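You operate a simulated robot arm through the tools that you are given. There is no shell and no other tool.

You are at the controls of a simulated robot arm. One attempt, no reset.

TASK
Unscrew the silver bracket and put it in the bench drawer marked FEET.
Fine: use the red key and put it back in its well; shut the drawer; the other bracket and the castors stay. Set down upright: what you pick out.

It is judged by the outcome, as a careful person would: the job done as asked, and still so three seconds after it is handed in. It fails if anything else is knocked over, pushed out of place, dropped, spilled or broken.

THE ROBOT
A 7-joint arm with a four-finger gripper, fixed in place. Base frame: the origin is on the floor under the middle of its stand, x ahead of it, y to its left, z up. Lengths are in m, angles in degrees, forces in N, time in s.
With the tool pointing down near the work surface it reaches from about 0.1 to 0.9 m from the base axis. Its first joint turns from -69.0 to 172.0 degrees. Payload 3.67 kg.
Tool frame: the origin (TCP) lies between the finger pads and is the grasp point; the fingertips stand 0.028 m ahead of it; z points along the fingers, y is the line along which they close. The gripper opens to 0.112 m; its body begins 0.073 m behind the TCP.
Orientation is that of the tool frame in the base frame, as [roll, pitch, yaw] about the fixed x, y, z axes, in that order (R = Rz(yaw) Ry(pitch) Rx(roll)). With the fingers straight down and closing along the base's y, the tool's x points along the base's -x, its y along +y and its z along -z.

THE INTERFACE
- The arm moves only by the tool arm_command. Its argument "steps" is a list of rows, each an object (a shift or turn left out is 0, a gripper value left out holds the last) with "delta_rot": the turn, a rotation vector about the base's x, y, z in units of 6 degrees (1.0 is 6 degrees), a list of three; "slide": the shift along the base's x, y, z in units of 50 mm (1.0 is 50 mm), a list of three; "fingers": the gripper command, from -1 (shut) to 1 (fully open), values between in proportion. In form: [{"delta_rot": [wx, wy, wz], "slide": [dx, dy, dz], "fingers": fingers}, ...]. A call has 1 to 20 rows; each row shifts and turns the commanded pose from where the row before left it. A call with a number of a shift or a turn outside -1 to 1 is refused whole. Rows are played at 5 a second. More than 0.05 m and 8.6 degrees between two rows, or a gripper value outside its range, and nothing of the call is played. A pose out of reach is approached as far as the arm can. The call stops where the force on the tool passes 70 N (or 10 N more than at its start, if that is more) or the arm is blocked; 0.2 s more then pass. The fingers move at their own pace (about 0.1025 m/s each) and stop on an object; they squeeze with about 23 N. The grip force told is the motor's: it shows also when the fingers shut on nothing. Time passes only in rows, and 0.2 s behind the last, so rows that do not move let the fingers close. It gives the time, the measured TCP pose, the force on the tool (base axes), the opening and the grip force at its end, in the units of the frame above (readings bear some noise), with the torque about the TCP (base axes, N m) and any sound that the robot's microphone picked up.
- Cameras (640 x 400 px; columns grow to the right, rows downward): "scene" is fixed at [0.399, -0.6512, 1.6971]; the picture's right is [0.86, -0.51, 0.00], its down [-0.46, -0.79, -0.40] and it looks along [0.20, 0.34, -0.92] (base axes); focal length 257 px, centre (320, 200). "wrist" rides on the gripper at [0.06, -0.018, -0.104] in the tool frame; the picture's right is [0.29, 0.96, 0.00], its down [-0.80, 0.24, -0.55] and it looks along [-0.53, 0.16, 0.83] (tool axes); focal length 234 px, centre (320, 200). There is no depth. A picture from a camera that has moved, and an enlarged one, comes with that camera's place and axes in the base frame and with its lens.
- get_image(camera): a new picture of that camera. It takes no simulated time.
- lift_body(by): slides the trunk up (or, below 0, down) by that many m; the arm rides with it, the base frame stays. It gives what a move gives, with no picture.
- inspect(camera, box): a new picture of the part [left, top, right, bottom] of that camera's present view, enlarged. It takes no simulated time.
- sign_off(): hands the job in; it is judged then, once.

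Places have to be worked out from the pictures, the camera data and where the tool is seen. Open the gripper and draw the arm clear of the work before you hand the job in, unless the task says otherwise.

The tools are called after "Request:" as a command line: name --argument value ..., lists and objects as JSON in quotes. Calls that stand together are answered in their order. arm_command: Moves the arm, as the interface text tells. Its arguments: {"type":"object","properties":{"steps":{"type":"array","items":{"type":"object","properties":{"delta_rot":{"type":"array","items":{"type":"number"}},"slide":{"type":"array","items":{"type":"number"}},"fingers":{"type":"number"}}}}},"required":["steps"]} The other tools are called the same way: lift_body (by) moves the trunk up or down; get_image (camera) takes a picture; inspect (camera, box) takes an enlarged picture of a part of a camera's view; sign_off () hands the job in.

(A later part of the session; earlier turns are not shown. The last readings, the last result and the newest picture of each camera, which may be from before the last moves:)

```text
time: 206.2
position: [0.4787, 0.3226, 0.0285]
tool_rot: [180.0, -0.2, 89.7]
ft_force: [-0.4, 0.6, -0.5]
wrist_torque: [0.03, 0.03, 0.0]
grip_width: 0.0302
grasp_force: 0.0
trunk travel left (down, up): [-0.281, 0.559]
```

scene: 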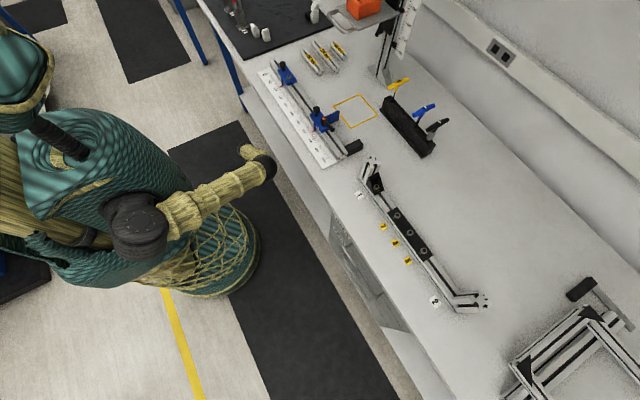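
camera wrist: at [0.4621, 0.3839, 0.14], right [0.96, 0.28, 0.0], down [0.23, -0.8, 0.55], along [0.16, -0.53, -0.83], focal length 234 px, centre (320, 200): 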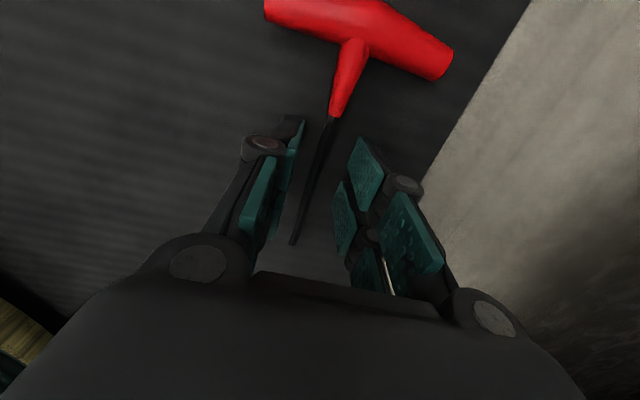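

Fingertips are practically at the mat. I close on the shaft.

Request:
arm_command --steps '[{"fingers": -1}, {"fingers": -1}, {"fingers": -1}]'

Request:
get_image --camera "wrist"

```text
time: 206.9
position: [0.4805, 0.3222, 0.0306]
tool_rot: [-179.9, 0.0, 89.6]
ft_force: [0.0, 1.2, 0.3]
wrist_torque: [0.0, 0.01, 0.02]
grip_width: 0.006
grasp_force: 23.4
trunk travel left (down, up): [-0.281, 0.559]
```

```text
taken
camera wrist: at [0.462, 0.3829, 0.1333], right [0.96, 0.28, 0.0], down [0.23, -0.8, 0.55], along [0.16, -0.53, -0.83], focal length 234 px, centre (320, 200)
```

wrist: 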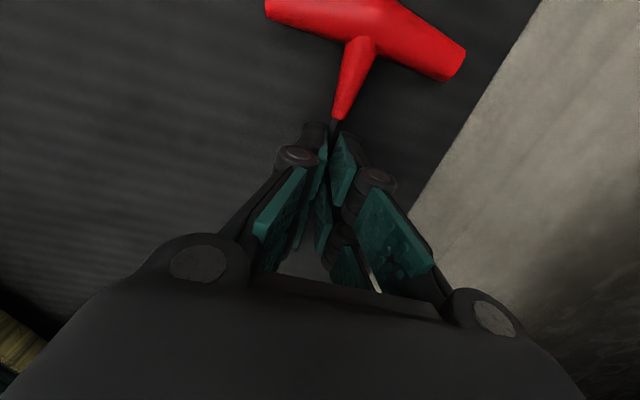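

Held: 6.0 mm between the pads, i.e. the hex shaft. I lift with the trunk and check that the key comes along.

Request:
lift_body --by 0.06

Request:
get_image --camera "wrist"

Request:
inspect --camera "scene" --box '[160, 120, 320, 240]'

```text
time: 207.9
position: [0.4799, 0.3254, 0.0881]
tool_rot: [-179.9, 0.0, 89.5]
ft_force: [0.0, 0.2, -1.0]
wrist_torque: [-0.06, 0.0, -0.01]
grip_width: 0.0056
grasp_force: 23.1
trunk travel left (down, up): [-0.341, 0.499]
```

```text
taken
camera wrist: at [0.462, 0.3829, 0.1931], right [0.96, 0.28, 0.0], down [0.23, -0.8, 0.55], along [0.16, -0.53, -0.83], focal length 234 px, centre (320, 200)
```

wrist: 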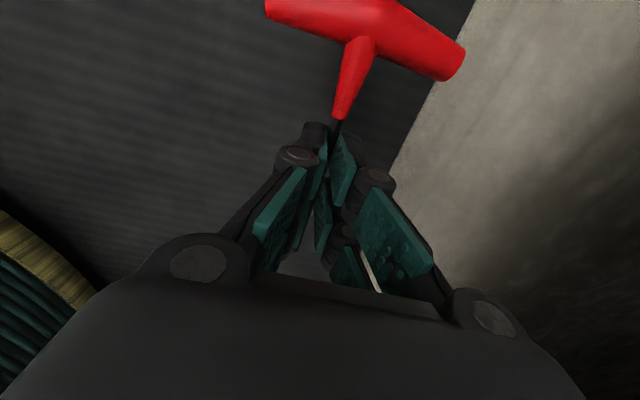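

```text
3.33 times, centred on (240, 180) of scene
camera zoom: at [0.399, -0.6512, 1.6971], right [0.86, -0.51, 0.0], down [-0.46, -0.79, -0.4], along [0.2, 0.34, -0.92], focal length 858 px, centre (587, 267)
```

zoom: 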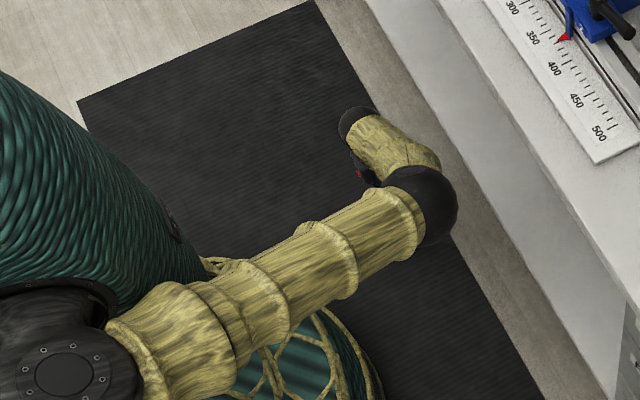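

The key is securely held. I shift slightly away from the bench and raise the trunk back up in stages.

Request:
arm_command --steps '[{"slide": [-0.2, 0, 0.1]}, {"slide": [-0.2, 0, 0.1]}, {"slide": [-0.1, 0, 0.1]}, {"slide": [0, 0, 0]}]'

Request:
lift_body --by 0.18

Request:
get_image --camera "scene"

Request:
get_image --camera "wrist"

```text
time: 208.9
position: [0.4546, 0.3236, 0.1035]
tool_rot: [180.0, -0.1, 89.5]
ft_force: [0.2, 1.1, -1.6]
wrist_torque: [-0.08, -0.02, 0.02]
grip_width: 0.0061
grasp_force: 22.7
trunk travel left (down, up): [-0.341, 0.499]
```

```text
time: 210.9
position: [0.4556, 0.3239, 0.2843]
tool_rot: [180.0, 0.1, 89.6]
ft_force: [0.7, -0.6, -1.5]
wrist_torque: [-0.08, 0.0, 0.0]
grip_width: 0.0059
grasp_force: 23.2
trunk travel left (down, up): [-0.521, 0.319]
```

```text
taken
```

scene: 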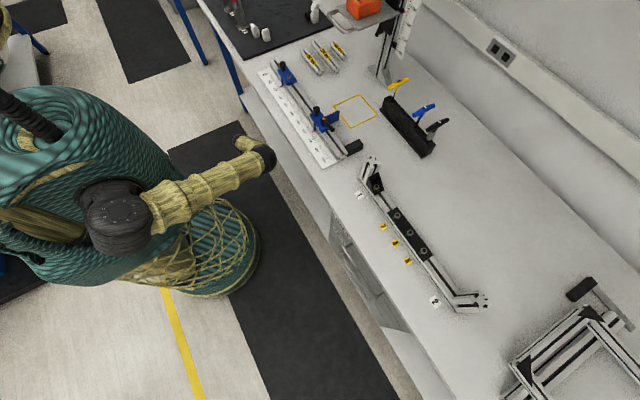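

```text
taken
camera wrist: at [0.437, 0.383, 0.388], right [0.96, 0.28, 0.0], down [0.23, -0.8, 0.55], along [0.16, -0.53, -0.83], focal length 234 px, centre (320, 200)
```

wrist: 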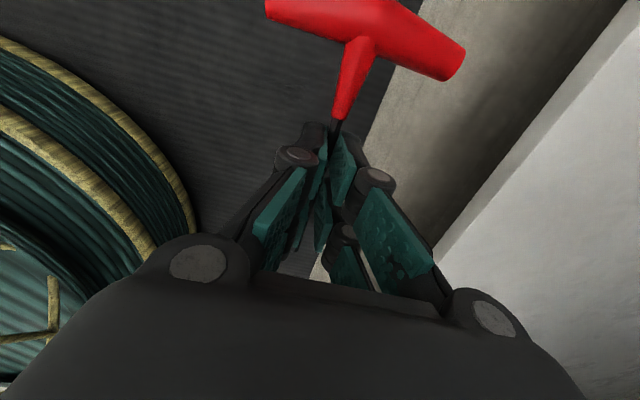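

All good. Another 18 cm up brings the trunk to its start height.

Request:
lift_body --by 0.179

Request:
get_image --camera "scene"

Request:
get_image --camera "wrist"

```text
time: 212.9
position: [0.454, 0.3224, 0.4629]
tool_rot: [180.0, 0.1, 89.6]
ft_force: [-0.6, -0.5, -1.5]
wrist_torque: [-0.06, 0.01, -0.02]
grip_width: 0.0062
grasp_force: 23.2
trunk travel left (down, up): [-0.7, 0.14]
```

```text
taken
```

scene: 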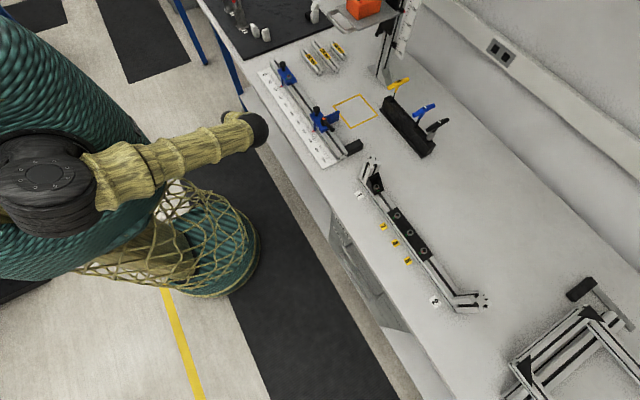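

```text
taken
camera wrist: at [0.4371, 0.383, 0.567], right [0.96, 0.28, 0.0], down [0.23, -0.8, 0.55], along [0.16, -0.53, -0.83], focal length 234 px, centre (320, 200)
```

wrist: 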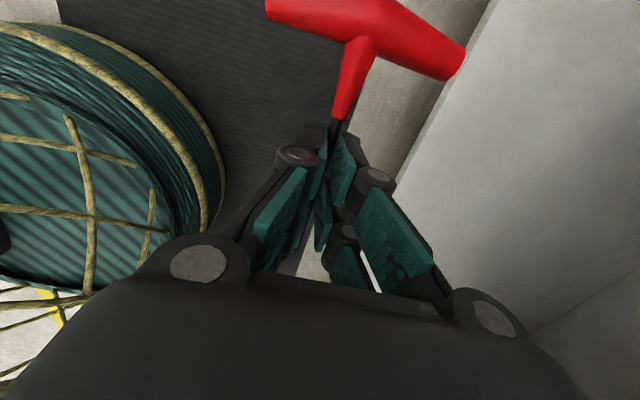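

The key is in hand and the trunk is back up. I rise and traverse along the front of the bench to the −y side, keeping the key parallel to the bench edge.

Request:
arm_command --steps '[{"slide": [0, 0, 0.6]}, {"slide": [0, 0, 0.6]}, {"slide": [0, 0, 0.6]}, {"slide": [0, 0, 0.6]}, {"slide": [0.1, -0.4, 0.6]}, {"slide": [0.1, -0.6, 0.4]}, {"slide": [0.1, -0.7, 0.2]}, {"slide": [0.1, -0.7, 0]}, {"slide": [0.05, -0.7, 0]}, {"slide": [0, -0.7, 0]}, {"slide": [0, 0, 0]}]'

Request:
get_image --camera "scene"

Request:
get_image --camera "wrist"

```text
time: 215.3
position: [0.4764, 0.1343, 0.6431]
tool_rot: [180.0, 0.0, 89.5]
ft_force: [0.8, 0.0, -1.1]
wrist_torque: [-0.12, -0.01, -0.02]
grip_width: 0.0059
grasp_force: 22.8
trunk travel left (down, up): [-0.7, 0.14]
```

```text
taken
```

scene: 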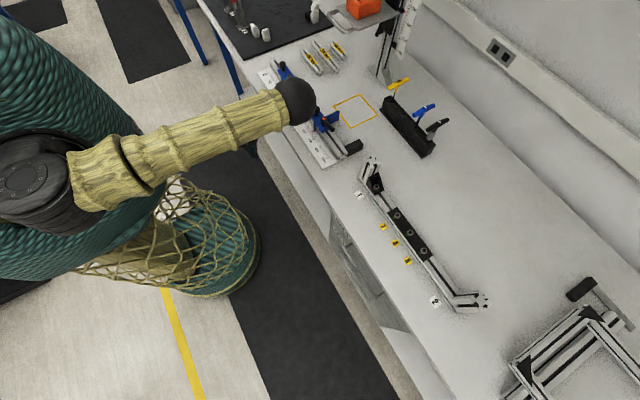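

```text
taken
camera wrist: at [0.4592, 0.1925, 0.7476], right [0.96, 0.28, 0.0], down [0.23, -0.8, 0.55], along [0.16, -0.53, -0.83], focal length 234 px, centre (320, 200)
```

wrist: 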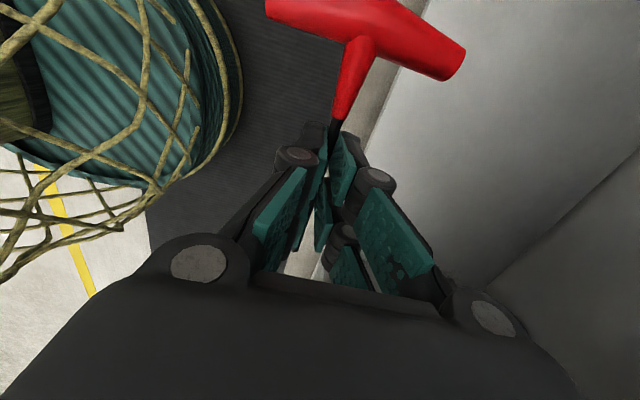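

Good. I continue along to y ≈ −0.4.

Request:
arm_command --steps '[{"slide": [0.05, -0.8, 0.1]}, {"slide": [0.05, -0.8, 0.1]}, {"slide": [0, -0.8, 0.1]}, {"slide": [0, -0.8, 0.1]}, {"slide": [0, -0.8, 0.1]}, {"slide": [0, -0.8, 0.1]}, {"slide": [0, -0.8, 0.1]}, {"slide": [0, -0.8, 0.1]}, {"slide": [0, -0.8, 0.2]}, {"slide": [0, -0.8, 0.2]}, {"slide": [0, -0.8, 0.2]}, {"slide": [0, 0, 0]}]'

Request:
get_image --camera "scene"

Request:
get_image --camera "wrist"

```text
time: 217.9
position: [0.4818, -0.3074, 0.7138]
tool_rot: [-180.0, 0.0, 89.6]
ft_force: [0.0, -0.4, -1.0]
wrist_torque: [-0.06, 0.0, -0.01]
grip_width: 0.0062
grasp_force: 23.1
trunk travel left (down, up): [-0.7, 0.14]
```

```text
taken
```

scene: 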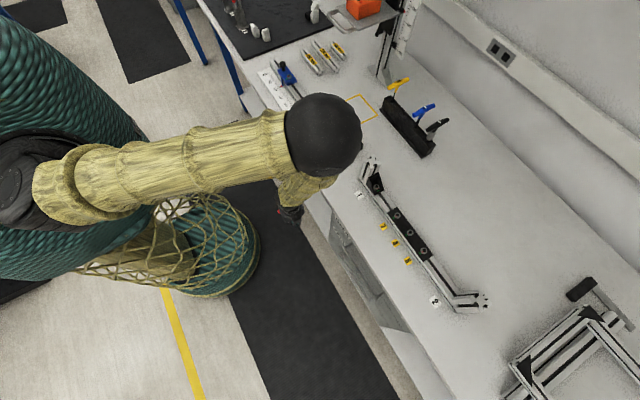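

```text
taken
camera wrist: at [0.4639, -0.2471, 0.8174], right [0.96, 0.28, 0.0], down [0.23, -0.8, 0.55], along [0.16, -0.53, -0.83], focal length 234 px, centre (320, 200)
```

wrist: 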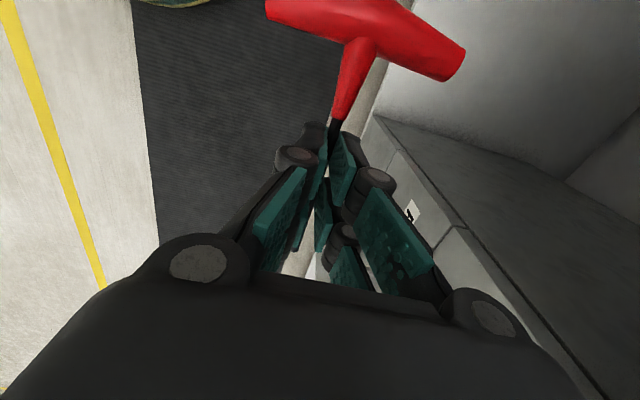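

I rise in front of the bench to z ≈ 1.2.

Request:
arm_command --steps '[{"slide": [0, -0.2, 0.8]}, {"slide": [0, -0.2, 0.8]}, {"slide": [0, -0.2, 0.8]}, {"slide": [0, -0.2, 0.8]}, {"slide": [0, -0.2, 0.8]}, {"slide": [0, -0.2, 0.8]}, {"slide": [0.1, -0.2, 0.8]}, {"slide": [0.1, -0.2, 0.8]}, {"slide": [0.1, 0, 0.8]}, {"slide": [0.1, 0, 0.8]}, {"slide": [0.1, 0, 0.8]}, {"slide": [0.1, 0, 0.8]}, {"slide": [0, 0, 0]}]'

Request:
get_image --camera "scene"

Request:
get_image --camera "wrist"

```text
time: 220.7
position: [0.5138, -0.386, 1.193]
tool_rot: [179.9, 0.0, 89.6]
ft_force: [-0.1, 0.4, -0.6]
wrist_torque: [-0.05, 0.0, -0.02]
grip_width: 0.0061
grasp_force: 23.1
trunk travel left (down, up): [-0.7, 0.14]
```

```text
taken
```

scene: 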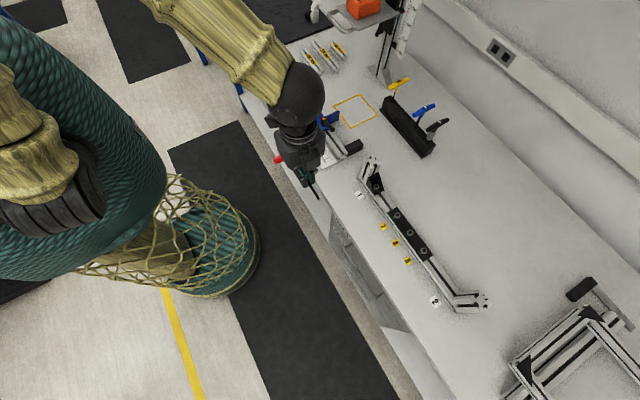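

```text
taken
camera wrist: at [0.4951, -0.3267, 1.2971], right [0.96, 0.28, 0.0], down [0.23, -0.8, 0.55], along [0.16, -0.53, -0.83], focal length 234 px, centre (320, 200)
```

wrist: 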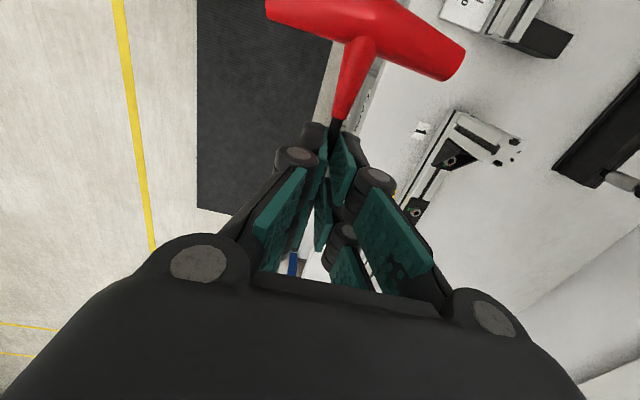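

Above bench height now. I move out over the bench toward the keys at z ≈ 1.3 and turn the tool to yaw 0°, handle ahead.

Request:
arm_command --steps '[{"slide": [0.4, 0.1, 0.3], "delta_rot": [0, 0, -1]}, {"slide": [0.4, 0.1, 0.3], "delta_rot": [0, 0, -1]}, {"slide": [0.4, 0.1, 0.3], "delta_rot": [0, 0, -1]}, {"slide": [0.4, 0.1, 0.3], "delta_rot": [0, 0, -1]}, {"slide": [0.4, 0.15, 0.3], "delta_rot": [0, 0, -1]}, {"slide": [0.4, 0.15, 0.3], "delta_rot": [0, 0, -1]}, {"slide": [0.4, 0.15, 0.2], "delta_rot": [0, 0, -1]}, {"slide": [0.4, 0.2, 0.1], "delta_rot": [0, 0, -1]}, {"slide": [0.4, 0.2, 0], "delta_rot": [0, 0, -1]}, {"slide": [0.4, 0.2, 0], "delta_rot": [0, 0, -1]}, {"slide": [0.4, 0.2, 0], "delta_rot": [0, 0, -1]}, {"slide": [0.4, 0.2, 0], "delta_rot": [0, 0, -1]}, {"slide": [0.4, 0.2, 0], "delta_rot": [0, 0, -1]}, {"slide": [0.4, 0.2, 0], "delta_rot": [0, 0, -1]}, {"slide": [0.4, 0.2, 0], "delta_rot": [0, 0, -0.93]}, {"slide": [0, 0, 0]}]'

Request:
get_image --camera "scene"

Request:
get_image --camera "wrist"

```text
time: 224.3
position: [0.8089, -0.3149, 1.2911]
tool_rot: [-174.9, 0.3, -3.9]
ft_force: [0.4, 0.1, -0.8]
wrist_torque: [0.01, 0.14, 0.05]
grip_width: 0.0062
grasp_force: 23.4
trunk travel left (down, up): [-0.7, 0.14]
stopped in row 16: the arm was blocked; the commanded pose is now the measured one
```

```text
taken
```

scene: 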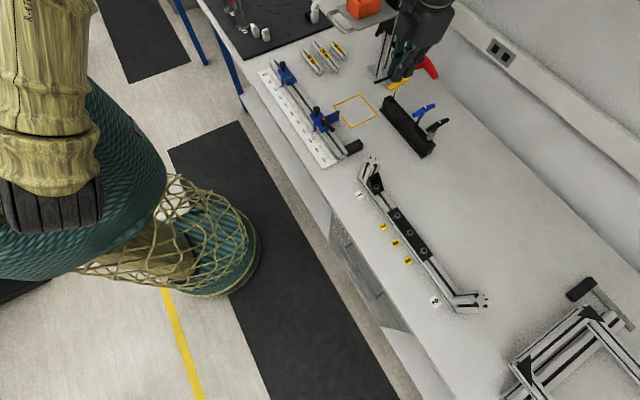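

```text
taken
camera wrist: at [0.8694, -0.3113, 1.3959], right [0.22, -0.97, -0.09], down [-0.81, -0.23, 0.53], along [-0.54, -0.05, -0.84], focal length 234 px, centre (320, 200)
```

wrist: 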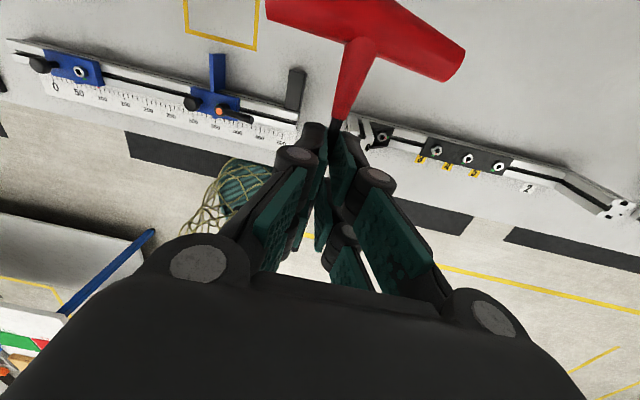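

It reports blocked near the end, though close to the goal. I wait a moment to see whether it is settled and free.

Request:
arm_command --steps '[{"slide": [0, 0, 0]}, {"slide": [0, 0, 0]}, {"slide": [0, 0, 0]}]'

Request:
inspect --camera "scene" --box '[340, 0, 500, 100]'

```text
time: 225.1
position: [0.8078, -0.315, 1.2922]
tool_rot: [-174.8, 0.1, -3.8]
ft_force: [-0.3, -0.5, -1.9]
wrist_torque: [0.0, 0.06, 0.01]
grip_width: 0.0059
grasp_force: 22.8
trunk travel left (down, up): [-0.7, 0.14]
```

```text
4.00 times, centred on (420, 50) of scene
camera zoom: at [0.399, -0.6512, 1.6971], right [0.86, -0.51, 0.0], down [-0.46, -0.79, -0.4], along [0.2, 0.34, -0.92], focal length 1030 px, centre (-80, 800)
```

zoom: 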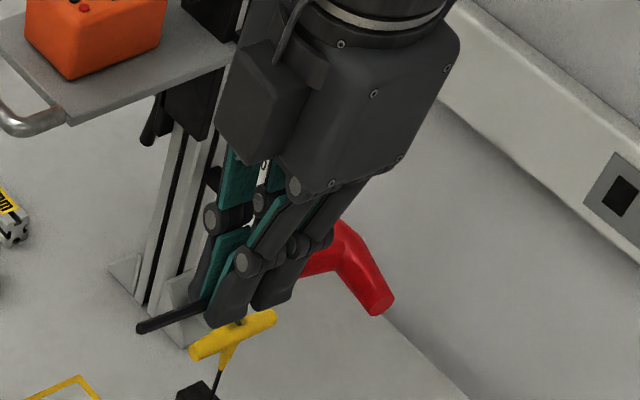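

Settled and free, the key firmly held (handle ahead, tip behind). I level the tool, then start pitching it up in stages so that the shaft swings down.

Request:
arm_command --steps '[{"delta_rot": [-0.43, 0.03, 0.32]}, {"delta_rot": [-0.43, 0.03, 0.31]}, {"slide": [0, 0, 0]}, {"slide": [0.1, 0.1, 0], "delta_rot": [0, -1, 0]}, {"slide": [0.1, 0.1, 0], "delta_rot": [0, -1, 0]}, {"slide": [0.1, 0.1, 0], "delta_rot": [0, -1, 0]}, {"slide": [0, 0.1, 0], "delta_rot": [0, -1, 0]}, {"slide": [0, 0, 0]}]'

Request:
get_image --camera "scene"

Request:
get_image --camera "wrist"

```text
time: 226.7
position: [0.8176, -0.313, 1.1658]
tool_rot: [-178.8, -10.9, -2.0]
ft_force: [0.0, -0.3, -1.4]
wrist_torque: [0.01, 0.1, 0.0]
grip_width: 0.0057
grasp_force: 23.0
trunk travel left (down, up): [-0.7, 0.14]
stopped in row 7: the arm was blocked; the commanded pose is now the measured one
```

```text
taken
```

scene: 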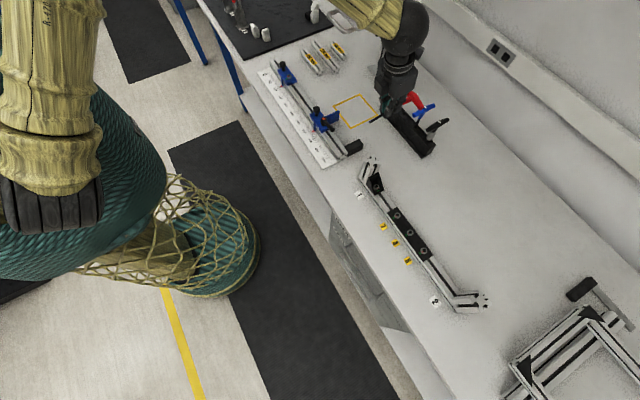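

```text
taken
camera wrist: at [0.8573, -0.2989, 1.2797], right [0.25, -0.97, 0.04], down [-0.9, -0.22, 0.39], along [-0.37, -0.13, -0.92], focal length 234 px, centre (320, 200)
```

wrist: 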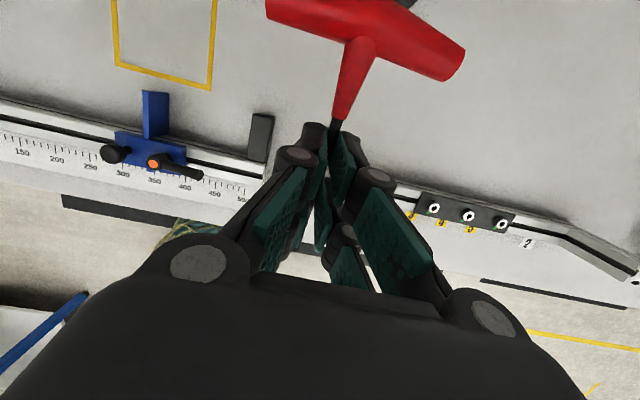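

The pitch move was cut short and the hand dropped about 12 cm, still free of everything. I retry more gently: a small rise, then a few slow degrees at a time.

Request:
arm_command --steps '[{"slide": [-0.1, 0.05, 0.2]}, {"slide": [-0.1, 0.05, 0.2]}, {"slide": [0, 0.05, 0.2]}, {"slide": [0, 0, 0]}, {"slide": [0, 0, 0]}]'

Request:
get_image --camera "scene"

```text
time: 227.9
position: [0.8054, -0.3146, 1.1858]
tool_rot: [-178.3, -10.1, -2.8]
ft_force: [-0.6, -1.2, -1.9]
wrist_torque: [-0.01, 0.07, 0.0]
grip_width: 0.006
grasp_force: 23.1
trunk travel left (down, up): [-0.7, 0.14]
```

```text
taken
```

scene: 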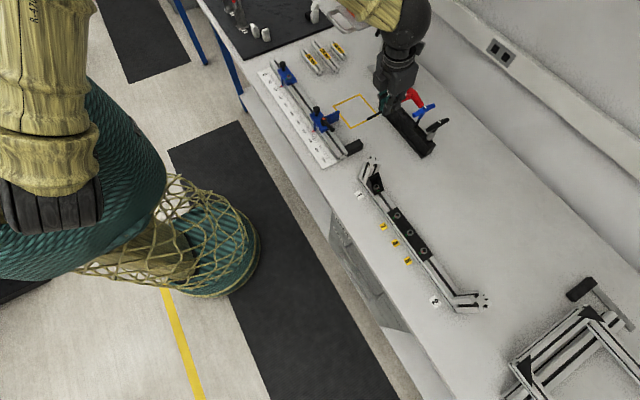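

The arm is too folded up high here. I move further out and a bit lower, over the empty red well (y ≈ −0.23), where there is more freedom to pitch.

Request:
arm_command --steps '[{"slide": [0.3, 0.2, -0.05]}, {"slide": [0.4, 0.3, -0.05]}, {"slide": [0.4, 0.3, -0.05]}, {"slide": [0.5, 0.3, -0.05]}, {"slide": [0.5, 0.3, 0]}, {"slide": [0.4, 0.2, 0]}, {"slide": [0, 0, 0]}, {"slide": [0, 0, 0]}]'

Request:
get_image --camera "scene"

Request:
get_image --camera "wrist"

```text
time: 229.7
position: [0.9336, -0.2256, 1.1881]
tool_rot: [-179.1, -11.0, -1.7]
ft_force: [-0.8, -1.6, -1.3]
wrist_torque: [0.0, 0.08, 0.01]
grip_width: 0.0059
grasp_force: 23.3
trunk travel left (down, up): [-0.7, 0.14]
```

```text
taken
```

scene: 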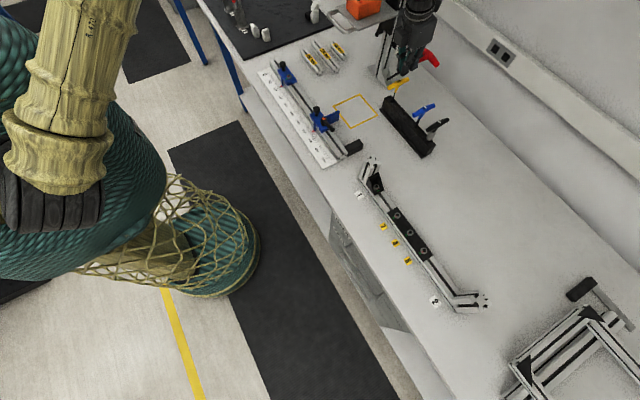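

```text
taken
camera wrist: at [0.9729, -0.2106, 1.3021], right [0.26, -0.97, 0.04], down [-0.89, -0.22, 0.39], along [-0.37, -0.14, -0.92], focal length 234 px, centre (320, 200)
```

wrist: 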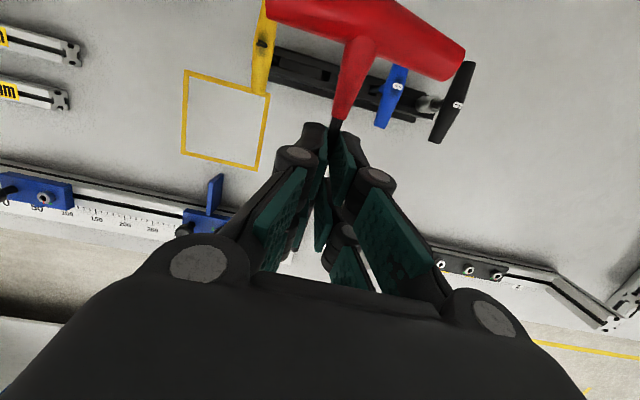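

Following accurately here. I pitch slowly, 3° per row, and check.

Request:
arm_command --steps '[{"delta_rot": [0, -0.5, 0]}, {"delta_rot": [0, -0.5, 0]}, {"delta_rot": [0, -0.5, 0]}, {"delta_rot": [0, -0.5, 0]}, {"delta_rot": [0, -0.5, 0]}, {"slide": [0, 0, 0]}]'

Request:
get_image --camera "scene"

```text
time: 231.1
position: [0.9336, -0.2253, 1.1877]
tool_rot: [-178.7, -26.1, -1.8]
ft_force: [-0.1, 0.7, -2.1]
wrist_torque: [-0.03, 0.09, -0.01]
grip_width: 0.0061
grasp_force: 22.7
trunk travel left (down, up): [-0.7, 0.14]
```

```text
taken
```

scene: 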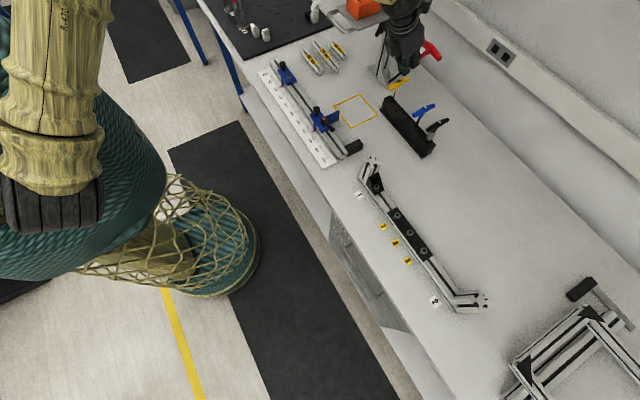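

Good, −26° and steady. I continue the pitch while easing forward and slightly down.

Request:
arm_command --steps '[{"slide": [0.05, 0, -0.06], "delta_rot": [0, -0.5, 0]}, {"slide": [0.05, 0, -0.06], "delta_rot": [0, -0.5, 0]}, {"slide": [0.05, 0, -0.06], "delta_rot": [0, -0.5, 0]}, {"slide": [0.05, 0, -0.06], "delta_rot": [0, -0.5, 0]}, {"slide": [0.05, 0, -0.06], "delta_rot": [0, -0.5, 0]}, {"slide": [0.05, 0, -0.06], "delta_rot": [0, -0.5, 0]}, {"slide": [0, 0, 0]}]'

Request:
get_image --camera "scene"

Request:
get_image --camera "wrist"

```text
time: 232.7
position: [0.9485, -0.2235, 1.1701]
tool_rot: [-178.0, -44.1, -2.2]
ft_force: [-0.1, 0.6, -1.0]
wrist_torque: [-0.04, 0.1, -0.02]
grip_width: 0.0059
grasp_force: 22.5
trunk travel left (down, up): [-0.7, 0.14]
```

```text
taken
```

scene: 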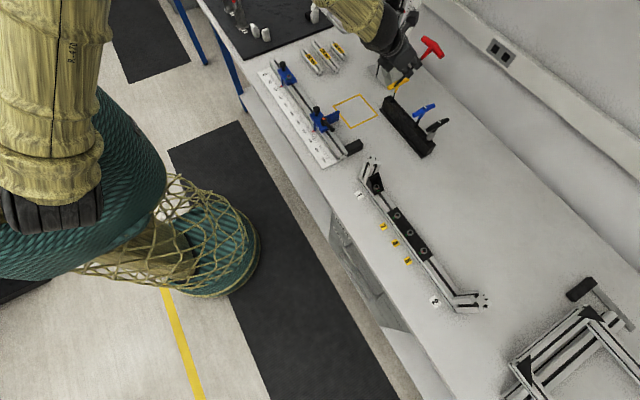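

```text
taken
camera wrist: at [0.9188, -0.2088, 1.2877], right [0.19, -0.97, 0.18], down [-0.96, -0.22, -0.16], along [0.2, -0.14, -0.97], focal length 234 px, centre (320, 200)
```

wrist: 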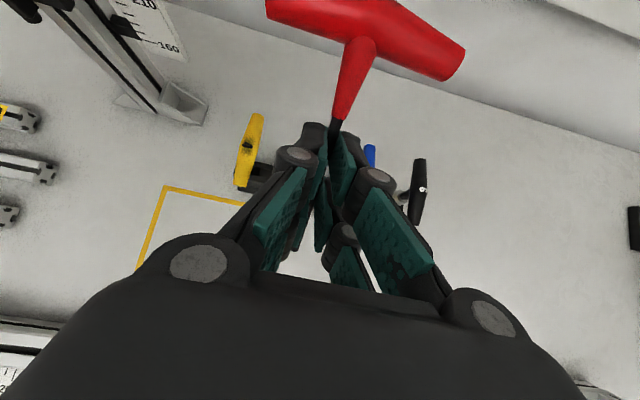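

−44° now, all steady. I continue.

Request:
arm_command --steps '[{"slide": [0.05, 0, -0.05], "delta_rot": [0, -0.5, 0]}, {"slide": [0.05, 0, -0.05], "delta_rot": [0, -0.5, 0]}, {"slide": [0.05, 0, -0.05], "delta_rot": [0, -0.5, 0]}, {"slide": [0.05, 0, -0.05], "delta_rot": [0, -0.5, 0]}, {"slide": [0.05, 0, -0.05], "delta_rot": [0, -0.5, 0]}, {"slide": [0.05, 0, -0.05], "delta_rot": [0, -0.5, 0]}, {"slide": [0.05, 0, -0.05], "delta_rot": [0, -0.5, 0]}, {"slide": [0.05, 0, -0.05], "delta_rot": [0, -0.5, 0]}, {"slide": [0, 0, 0]}]'

Request:
get_image --camera "scene"

Request:
get_image --camera "wrist"

```text
time: 234.7
position: [0.9671, -0.2254, 1.1521]
tool_rot: [-175.3, -68.1, -4.4]
ft_force: [0.0, 0.3, -0.9]
wrist_torque: [-0.01, 0.05, 0.01]
grip_width: 0.006
grasp_force: 23.2
trunk travel left (down, up): [-0.7, 0.14]
```

```text
taken
```

scene: 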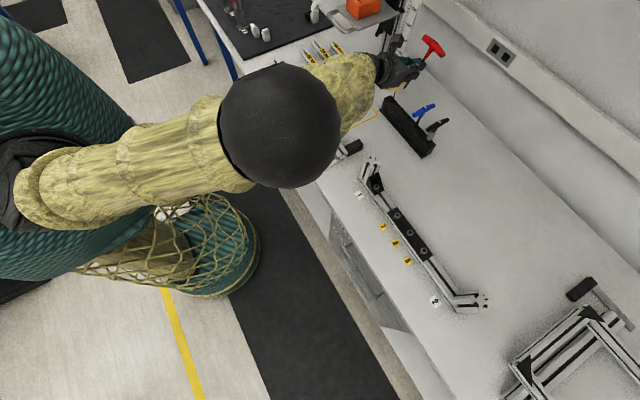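

```text
taken
camera wrist: at [0.8936, -0.21, 1.2459], right [0.1, -0.97, 0.24], down [-0.81, -0.22, -0.54], along [0.57, -0.14, -0.81], focal length 234 px, centre (320, 200)
```

wrist: 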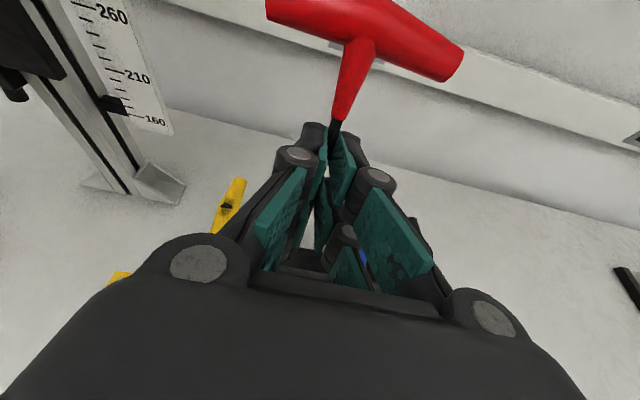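

Excellent: −68° with a comfortable elbow. I finish the last 22° with a small lean correction, arriving above the red well.

Request:
arm_command --steps '[{"slide": [0.05, 0, -0.07], "delta_rot": [-0.042, -0.52, 0]}, {"slide": [0.05, 0, -0.07], "delta_rot": [-0.042, -0.52, 0]}, {"slide": [0.05, 0, -0.07], "delta_rot": [-0.042, -0.52, 0]}, {"slide": [0.05, 0, -0.07], "delta_rot": [-0.042, -0.52, 0]}, {"slide": [0.05, 0, -0.07], "delta_rot": [-0.042, -0.52, 0]}, {"slide": [0.05, 0, -0.07], "delta_rot": [-0.042, -0.52, 0]}, {"slide": [0.04, 0, -0.07], "delta_rot": [-0.042, -0.52, 0]}, {"slide": [0, 0, 0]}, {"slide": [0, 0, 0]}]'

Request:
get_image --camera "scene"

Request:
get_image --camera "wrist"

Request:
inspect --camera "scene" --box '[360, 20, 480, 120]'

```text
time: 236.7
position: [0.986, -0.2262, 1.1258]
tool_rot: [175.7, -90.0, 4.6]
ft_force: [0.5, -0.1, -1.1]
wrist_torque: [-0.01, 0.01, -0.01]
grip_width: 0.0059
grasp_force: 22.8
trunk travel left (down, up): [-0.7, 0.14]
```

```text
taken
```

scene: 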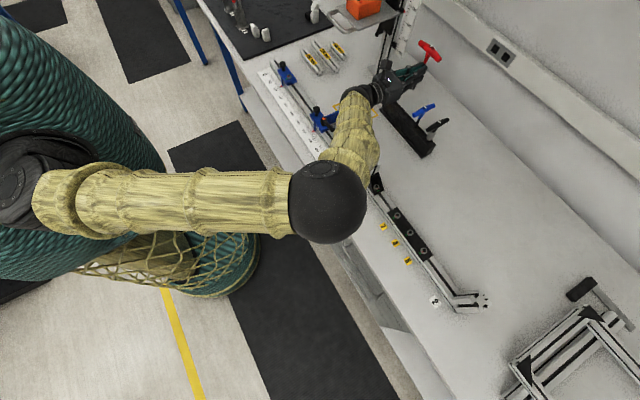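

```text
taken
camera wrist: at [0.8813, -0.2088, 1.1859], right [0.0, -0.96, 0.29], down [-0.55, -0.24, -0.8], along [0.83, -0.16, -0.53], focal length 234 px, centre (320, 200)
```

wrist: 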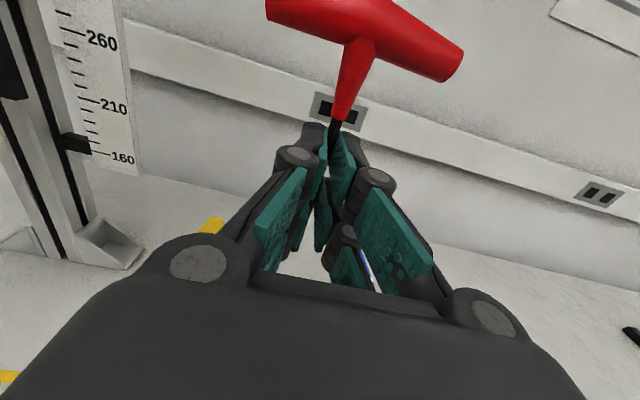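

```text
4.00 times, centred on (420, 70) of scene
camera zoom: at [0.399, -0.6512, 1.6971], right [0.86, -0.51, 0.0], down [-0.46, -0.79, -0.4], along [0.2, 0.34, -0.92], focal length 1030 px, centre (-80, 720)
```

zoom: 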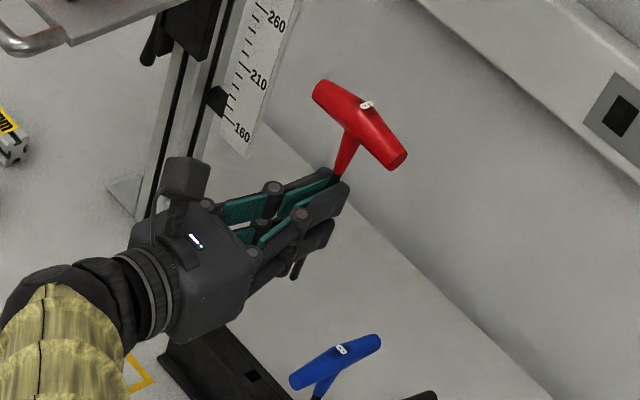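

The key hangs vertical, handle up, with tip at about (1.010, −0.224, 1.055), right over the red well (1.008, −0.226). I lower to about 1 cm above the well's mouth.

Request:
arm_command --steps '[{"slide": [0, 0, -0.3]}, {"slide": [0, 0, -0.4]}, {"slide": [0, 0, -0.4]}, {"slide": [0, 0, -0.4]}, {"slide": [0, 0, -0.4]}, {"slide": [0, 0, -0.2]}, {"slide": [0, 0, 0]}, {"slide": [0, 0, 0]}]'

Request:
inspect --camera "scene" --box '[370, 70, 450, 120]'

Request:
get_image --camera "scene"

```text
time: 238.5
position: [0.9857, -0.225, 1.0211]
tool_rot: [177.1, -89.9, 3.0]
ft_force: [-0.5, 0.2, -1.9]
wrist_torque: [0.0, 0.0, 0.03]
grip_width: 0.0059
grasp_force: 22.7
trunk travel left (down, up): [-0.7, 0.14]
```

```text
8.00 times, centred on (410, 95) of scene
camera zoom: at [0.399, -0.6512, 1.6971], right [0.86, -0.51, 0.0], down [-0.46, -0.79, -0.4], along [0.2, 0.34, -0.92], focal length 2059 px, centre (-400, 1040)
```

zoom: 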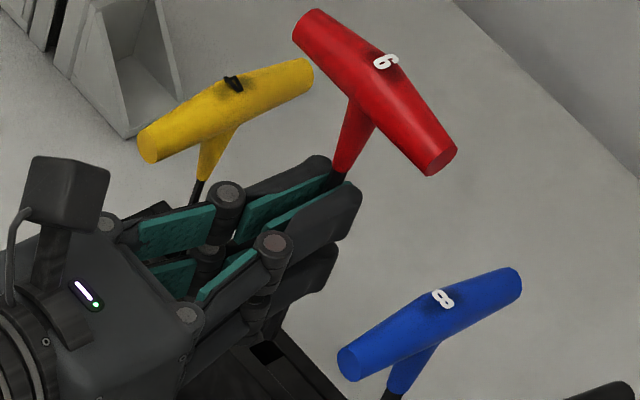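

```text
taken
```

scene: 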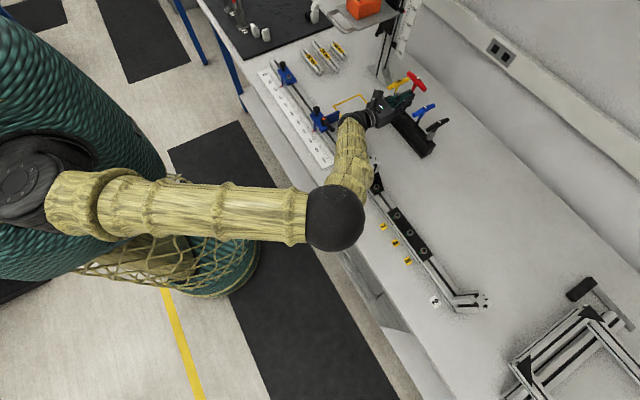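

The key is poised above its well, with the neighbours clear. I lower in small steps and watch the forces for a clean entry.

Request:
arm_command --steps '[{"slide": [0, 0, -0.1]}, {"slide": [0, 0, -0.1]}, {"slide": [0, 0, -0.1]}, {"slide": [0, 0, 0]}]'

Request:
inspect --camera "scene" --box '[370, 70, 450, 120]'

```text
time: 239.5
position: [0.9846, -0.225, 1.0075]
tool_rot: [-2.6, -89.9, -177.3]
ft_force: [6.6, -0.7, 6.1]
wrist_torque: [-0.02, -0.48, -0.05]
grip_width: 0.0062
grasp_force: 23.5
trunk travel left (down, up): [-0.7, 0.14]
```

```text
8.00 times, centred on (410, 95) of scene
camera zoom: at [0.399, -0.6512, 1.6971], right [0.86, -0.51, 0.0], down [-0.46, -0.79, -0.4], along [0.2, 0.34, -0.92], focal length 2059 px, centre (-400, 1040)
```

zoom: 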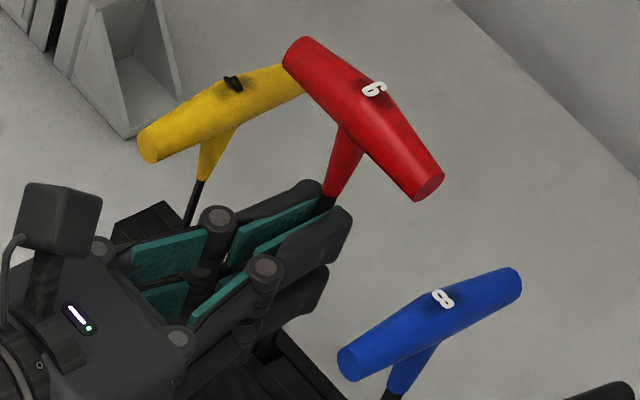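

The tip touches the rim; the reaction (+x) says I am a little short in x. I raise slightly, shift +2.5 mm in x, and try again.

Request:
arm_command --steps '[{"slide": [0, 0, 0.14]}, {"slide": [0.05, 0, 0]}, {"slide": [0, 0, 0]}, {"slide": [0, 0, -0.1]}, {"slide": [0, 0, -0.06]}, {"slide": [0, 0, 0]}]'

```text
time: 240.9
position: [0.9869, -0.2259, 1.004]
tool_rot: [173.5, -89.9, 6.7]
ft_force: [-0.2, -0.7, -1.5]
wrist_torque: [0.0, 0.05, 0.0]
grip_width: 0.0059
grasp_force: 23.1
trunk travel left (down, up): [-0.7, 0.14]
```

No contact now at a lower height – the tip has entered the well. I keep lowering gently.

Request:
arm_command --steps '[{"slide": [0, 0, -0.1]}, {"slide": [0, 0, -0.1]}, {"slide": [0, 0, 0]}]'

Request:
inspect --camera "scene" --box '[370, 70, 450, 120]'

```text
time: 241.7
position: [0.9872, -0.2265, 0.9951]
tool_rot: [172.8, -90.0, 7.4]
ft_force: [-0.5, 0.4, -1.1]
wrist_torque: [0.01, -0.02, 0.0]
grip_width: 0.006
grasp_force: 23.1
trunk travel left (down, up): [-0.7, 0.14]
```

```text
8.00 times, centred on (410, 95) of scene
camera zoom: at [0.399, -0.6512, 1.6971], right [0.86, -0.51, 0.0], down [-0.46, -0.79, -0.4], along [0.2, 0.34, -0.92], focal length 2059 px, centre (-400, 1040)
```

zoom: 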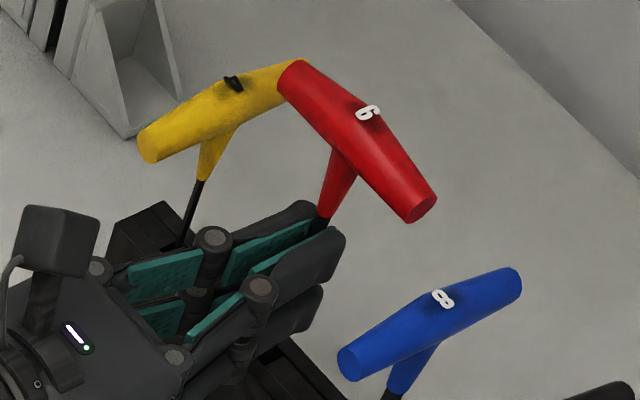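

Sliding in cleanly (about 17 mm deep). A bit further, watching for the fingers meeting the block.

Request:
arm_command --steps '[{"slide": [0, 0, -0.1]}, {"slide": [0, 0, -0.1]}, {"slide": [0, 0, 0]}]'

Request:
arm_command --steps '[{"slide": [0, 0, -0.08]}, {"slide": [0, 0, 0]}, {"slide": [0, 0, 0]}]'

Request:
inspect --camera "scene" --box '[370, 70, 450, 120]'

```text
time: 242.5
position: [0.9878, -0.2249, 0.9851]
tool_rot: [178.7, -90.0, 1.4]
ft_force: [-1.2, 0.6, -0.8]
wrist_torque: [-0.01, 0.0, 0.04]
grip_width: 0.006
grasp_force: 23.2
trunk travel left (down, up): [-0.7, 0.14]
```

```text
time: 243.3
position: [0.9875, -0.2259, 0.9812]
tool_rot: [175.4, -89.8, 4.9]
ft_force: [-0.8, -0.8, -2.3]
wrist_torque: [0.01, 0.04, -0.01]
grip_width: 0.0058
grasp_force: 23.0
trunk travel left (down, up): [-0.7, 0.14]
```

```text
8.00 times, centred on (410, 95) of scene
camera zoom: at [0.399, -0.6512, 1.6971], right [0.86, -0.51, 0.0], down [-0.46, -0.79, -0.4], along [0.2, 0.34, -0.92], focal length 2059 px, centre (-400, 1040)
```

zoom: 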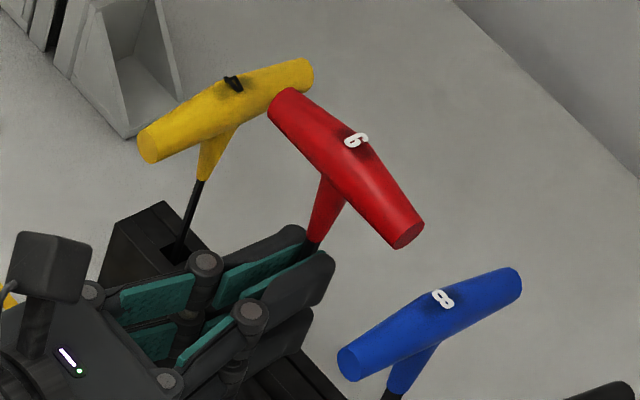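

About 31 mm deep. I lower 4 mm more, then open the fingers slightly so the key slides the short remaining way down in its well.

Request:
arm_command --steps '[{"slide": [0, 0, -0.08]}, {"slide": [0, 0, 0]}]'

Request:
arm_command --steps '[{"fingers": -0.8}, {"fingers": -0.7}, {"fingers": -0.6}, {"fingers": -0.5}, {"fingers": -0.5}]'

Request:
inspect --camera "scene" --box '[370, 70, 450, 120]'

Request:
get_image --camera "wrist"

```text
time: 243.9
position: [0.9876, -0.2268, 0.9784]
tool_rot: [169.7, -89.9, 10.3]
ft_force: [0.1, 0.3, -0.6]
wrist_torque: [0.02, 0.04, -0.02]
grip_width: 0.006
grasp_force: 22.6
trunk travel left (down, up): [-0.7, 0.14]
```

```text
time: 245.1
position: [0.9875, -0.2254, 0.977]
tool_rot: [173.1, -90.0, 7.2]
ft_force: [0.0, 0.0, 0.6]
wrist_torque: [0.01, 0.02, 0.0]
grip_width: 0.0284
grasp_force: 0.1
trunk travel left (down, up): [-0.7, 0.14]
```

```text
8.00 times, centred on (410, 95) of scene
camera zoom: at [0.399, -0.6512, 1.6971], right [0.86, -0.51, 0.0], down [-0.46, -0.79, -0.4], along [0.2, 0.34, -0.92], focal length 2059 px, centre (-400, 1040)
```

zoom: 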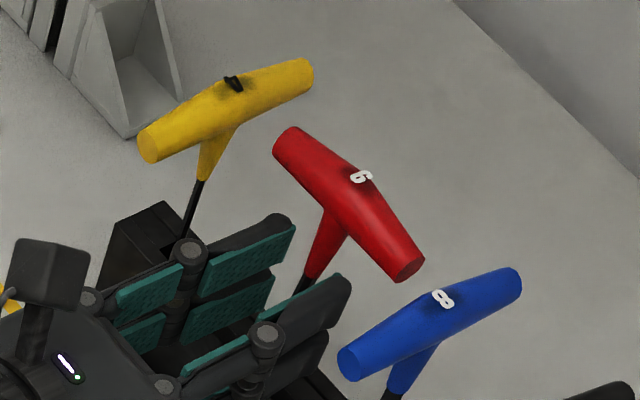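

```text
taken
camera wrist: at [0.8832, -0.2085, 1.0376], right [0.0, -0.96, 0.29], down [-0.55, -0.24, -0.8], along [0.83, -0.16, -0.53], focal length 234 px, centre (320, 200)
```

wrist: 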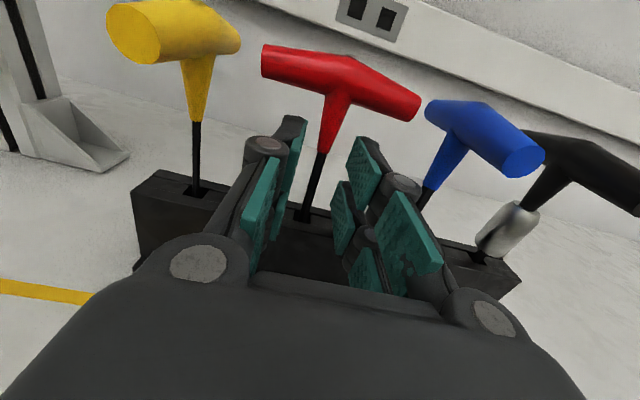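

The red key stands in its well. I withdraw the open fingers straight back in −x.

Request:
arm_command --steps '[{"slide": [-0.2, 0, 0]}, {"slide": [-0.3, 0, 0]}, {"slide": [-0.4, 0, 0]}, {"slide": [-0.4, 0, 0]}, {"slide": [-0.4, 0, 0.1]}, {"slide": [-0.4, 0, 0.2]}, {"slide": [0, 0, 0]}]'

Request:
get_image --camera "wrist"

Request:
inspect --camera "scene" --box '[360, 60, 460, 160]'

```text
time: 246.7
position: [0.8829, -0.2255, 0.9914]
tool_rot: [174.1, -89.9, 6.2]
ft_force: [0.6, 0.5, -0.2]
wrist_torque: [0.02, -0.04, -0.04]
grip_width: 0.0283
grasp_force: 0.1
trunk travel left (down, up): [-0.7, 0.14]
```

```text
taken
camera wrist: at [0.778, -0.2083, 1.052], right [0.0, -0.96, 0.29], down [-0.55, -0.24, -0.8], along [0.83, -0.16, -0.53], focal length 234 px, centre (320, 200)
```

wrist: 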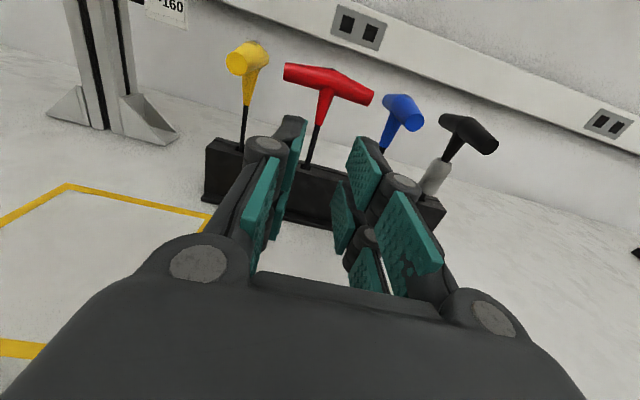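

```text
4.00 times, centred on (410, 110) of scene
camera zoom: at [0.399, -0.6512, 1.6971], right [0.86, -0.51, 0.0], down [-0.46, -0.79, -0.4], along [0.2, 0.34, -0.92], focal length 1030 px, centre (-40, 560)
```

zoom: 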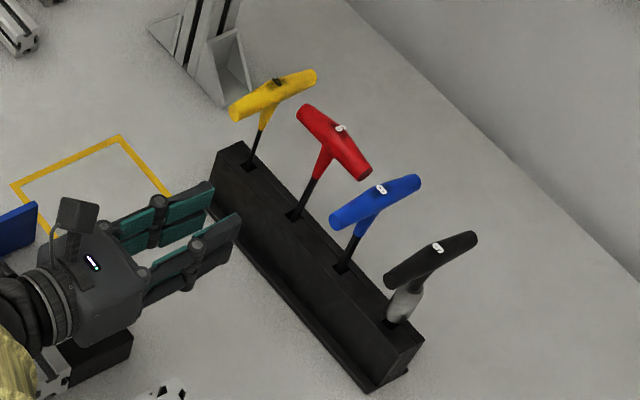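

The red key is back in its well and the hand is clear. I inspect how it sits compared with its neighbours.

Request:
inspect --camera "wrist" --box '[200, 30, 400, 200]'

Request:
inspect --camera "scene" --box '[385, 75, 433, 120]'

```text
2.35 times, centred on (300, 115) of wrist
camera zoom: at [0.778, -0.2083, 1.052], right [0.0, -0.96, 0.29], down [-0.55, -0.24, -0.8], along [0.83, -0.16, -0.53], focal length 551 px, centre (367, 400)
```

zoom: 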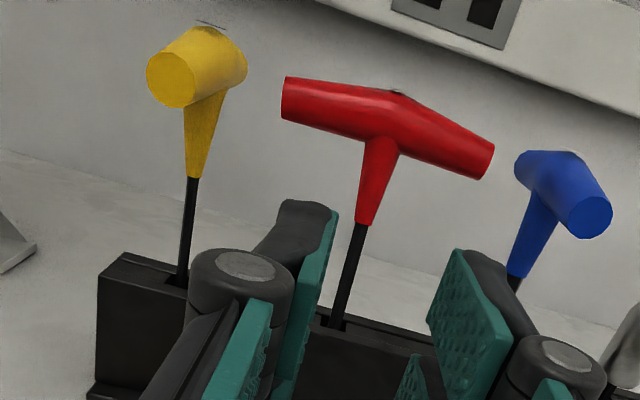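

```text
8.89 times, centred on (409, 98) of scene
camera zoom: at [0.399, -0.6512, 1.6971], right [0.86, -0.51, 0.0], down [-0.46, -0.79, -0.4], along [0.2, 0.34, -0.92], focal length 2288 px, centre (-471, 1111)
```

zoom: 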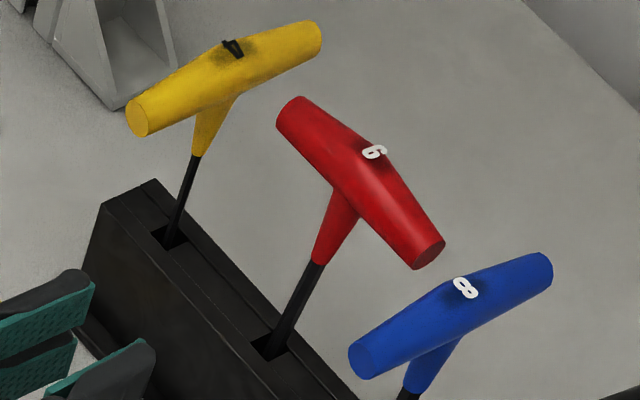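

The red key is fully seated (handle centre z ≈ 1.026 as before) and stands in its well with only a few degrees of play-lean like its neighbours. I raise the hand straight up, clear of everything.

Request:
arm_command --steps '[{"slide": [-0.1, 0, 0.4]}, {"slide": [0, 0, 0.6]}, {"slide": [0, 0, 0.6]}, {"slide": [0, 0, 0.6]}, {"slide": [0, 0, 0.6]}, {"slide": [0, 0, 0]}]'

Request:
get_image --camera "scene"

```text
time: 248.1
position: [0.8764, -0.2253, 1.1314]
tool_rot: [-179.8, -89.9, 0.0]
ft_force: [0.2, 0.1, 0.2]
wrist_torque: [-0.02, 0.0, -0.02]
grip_width: 0.0279
grasp_force: 0.0
trunk travel left (down, up): [-0.7, 0.14]
```

```text
taken
```

scene: 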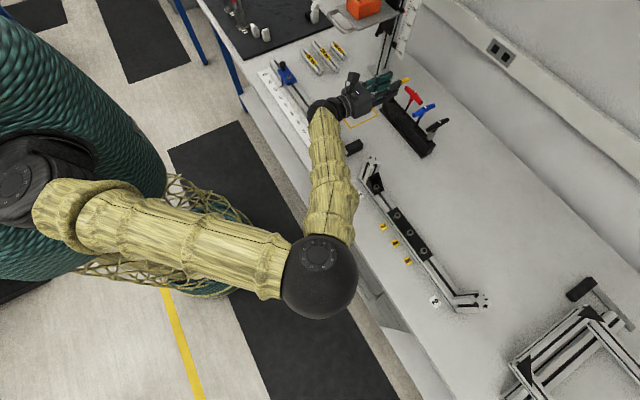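

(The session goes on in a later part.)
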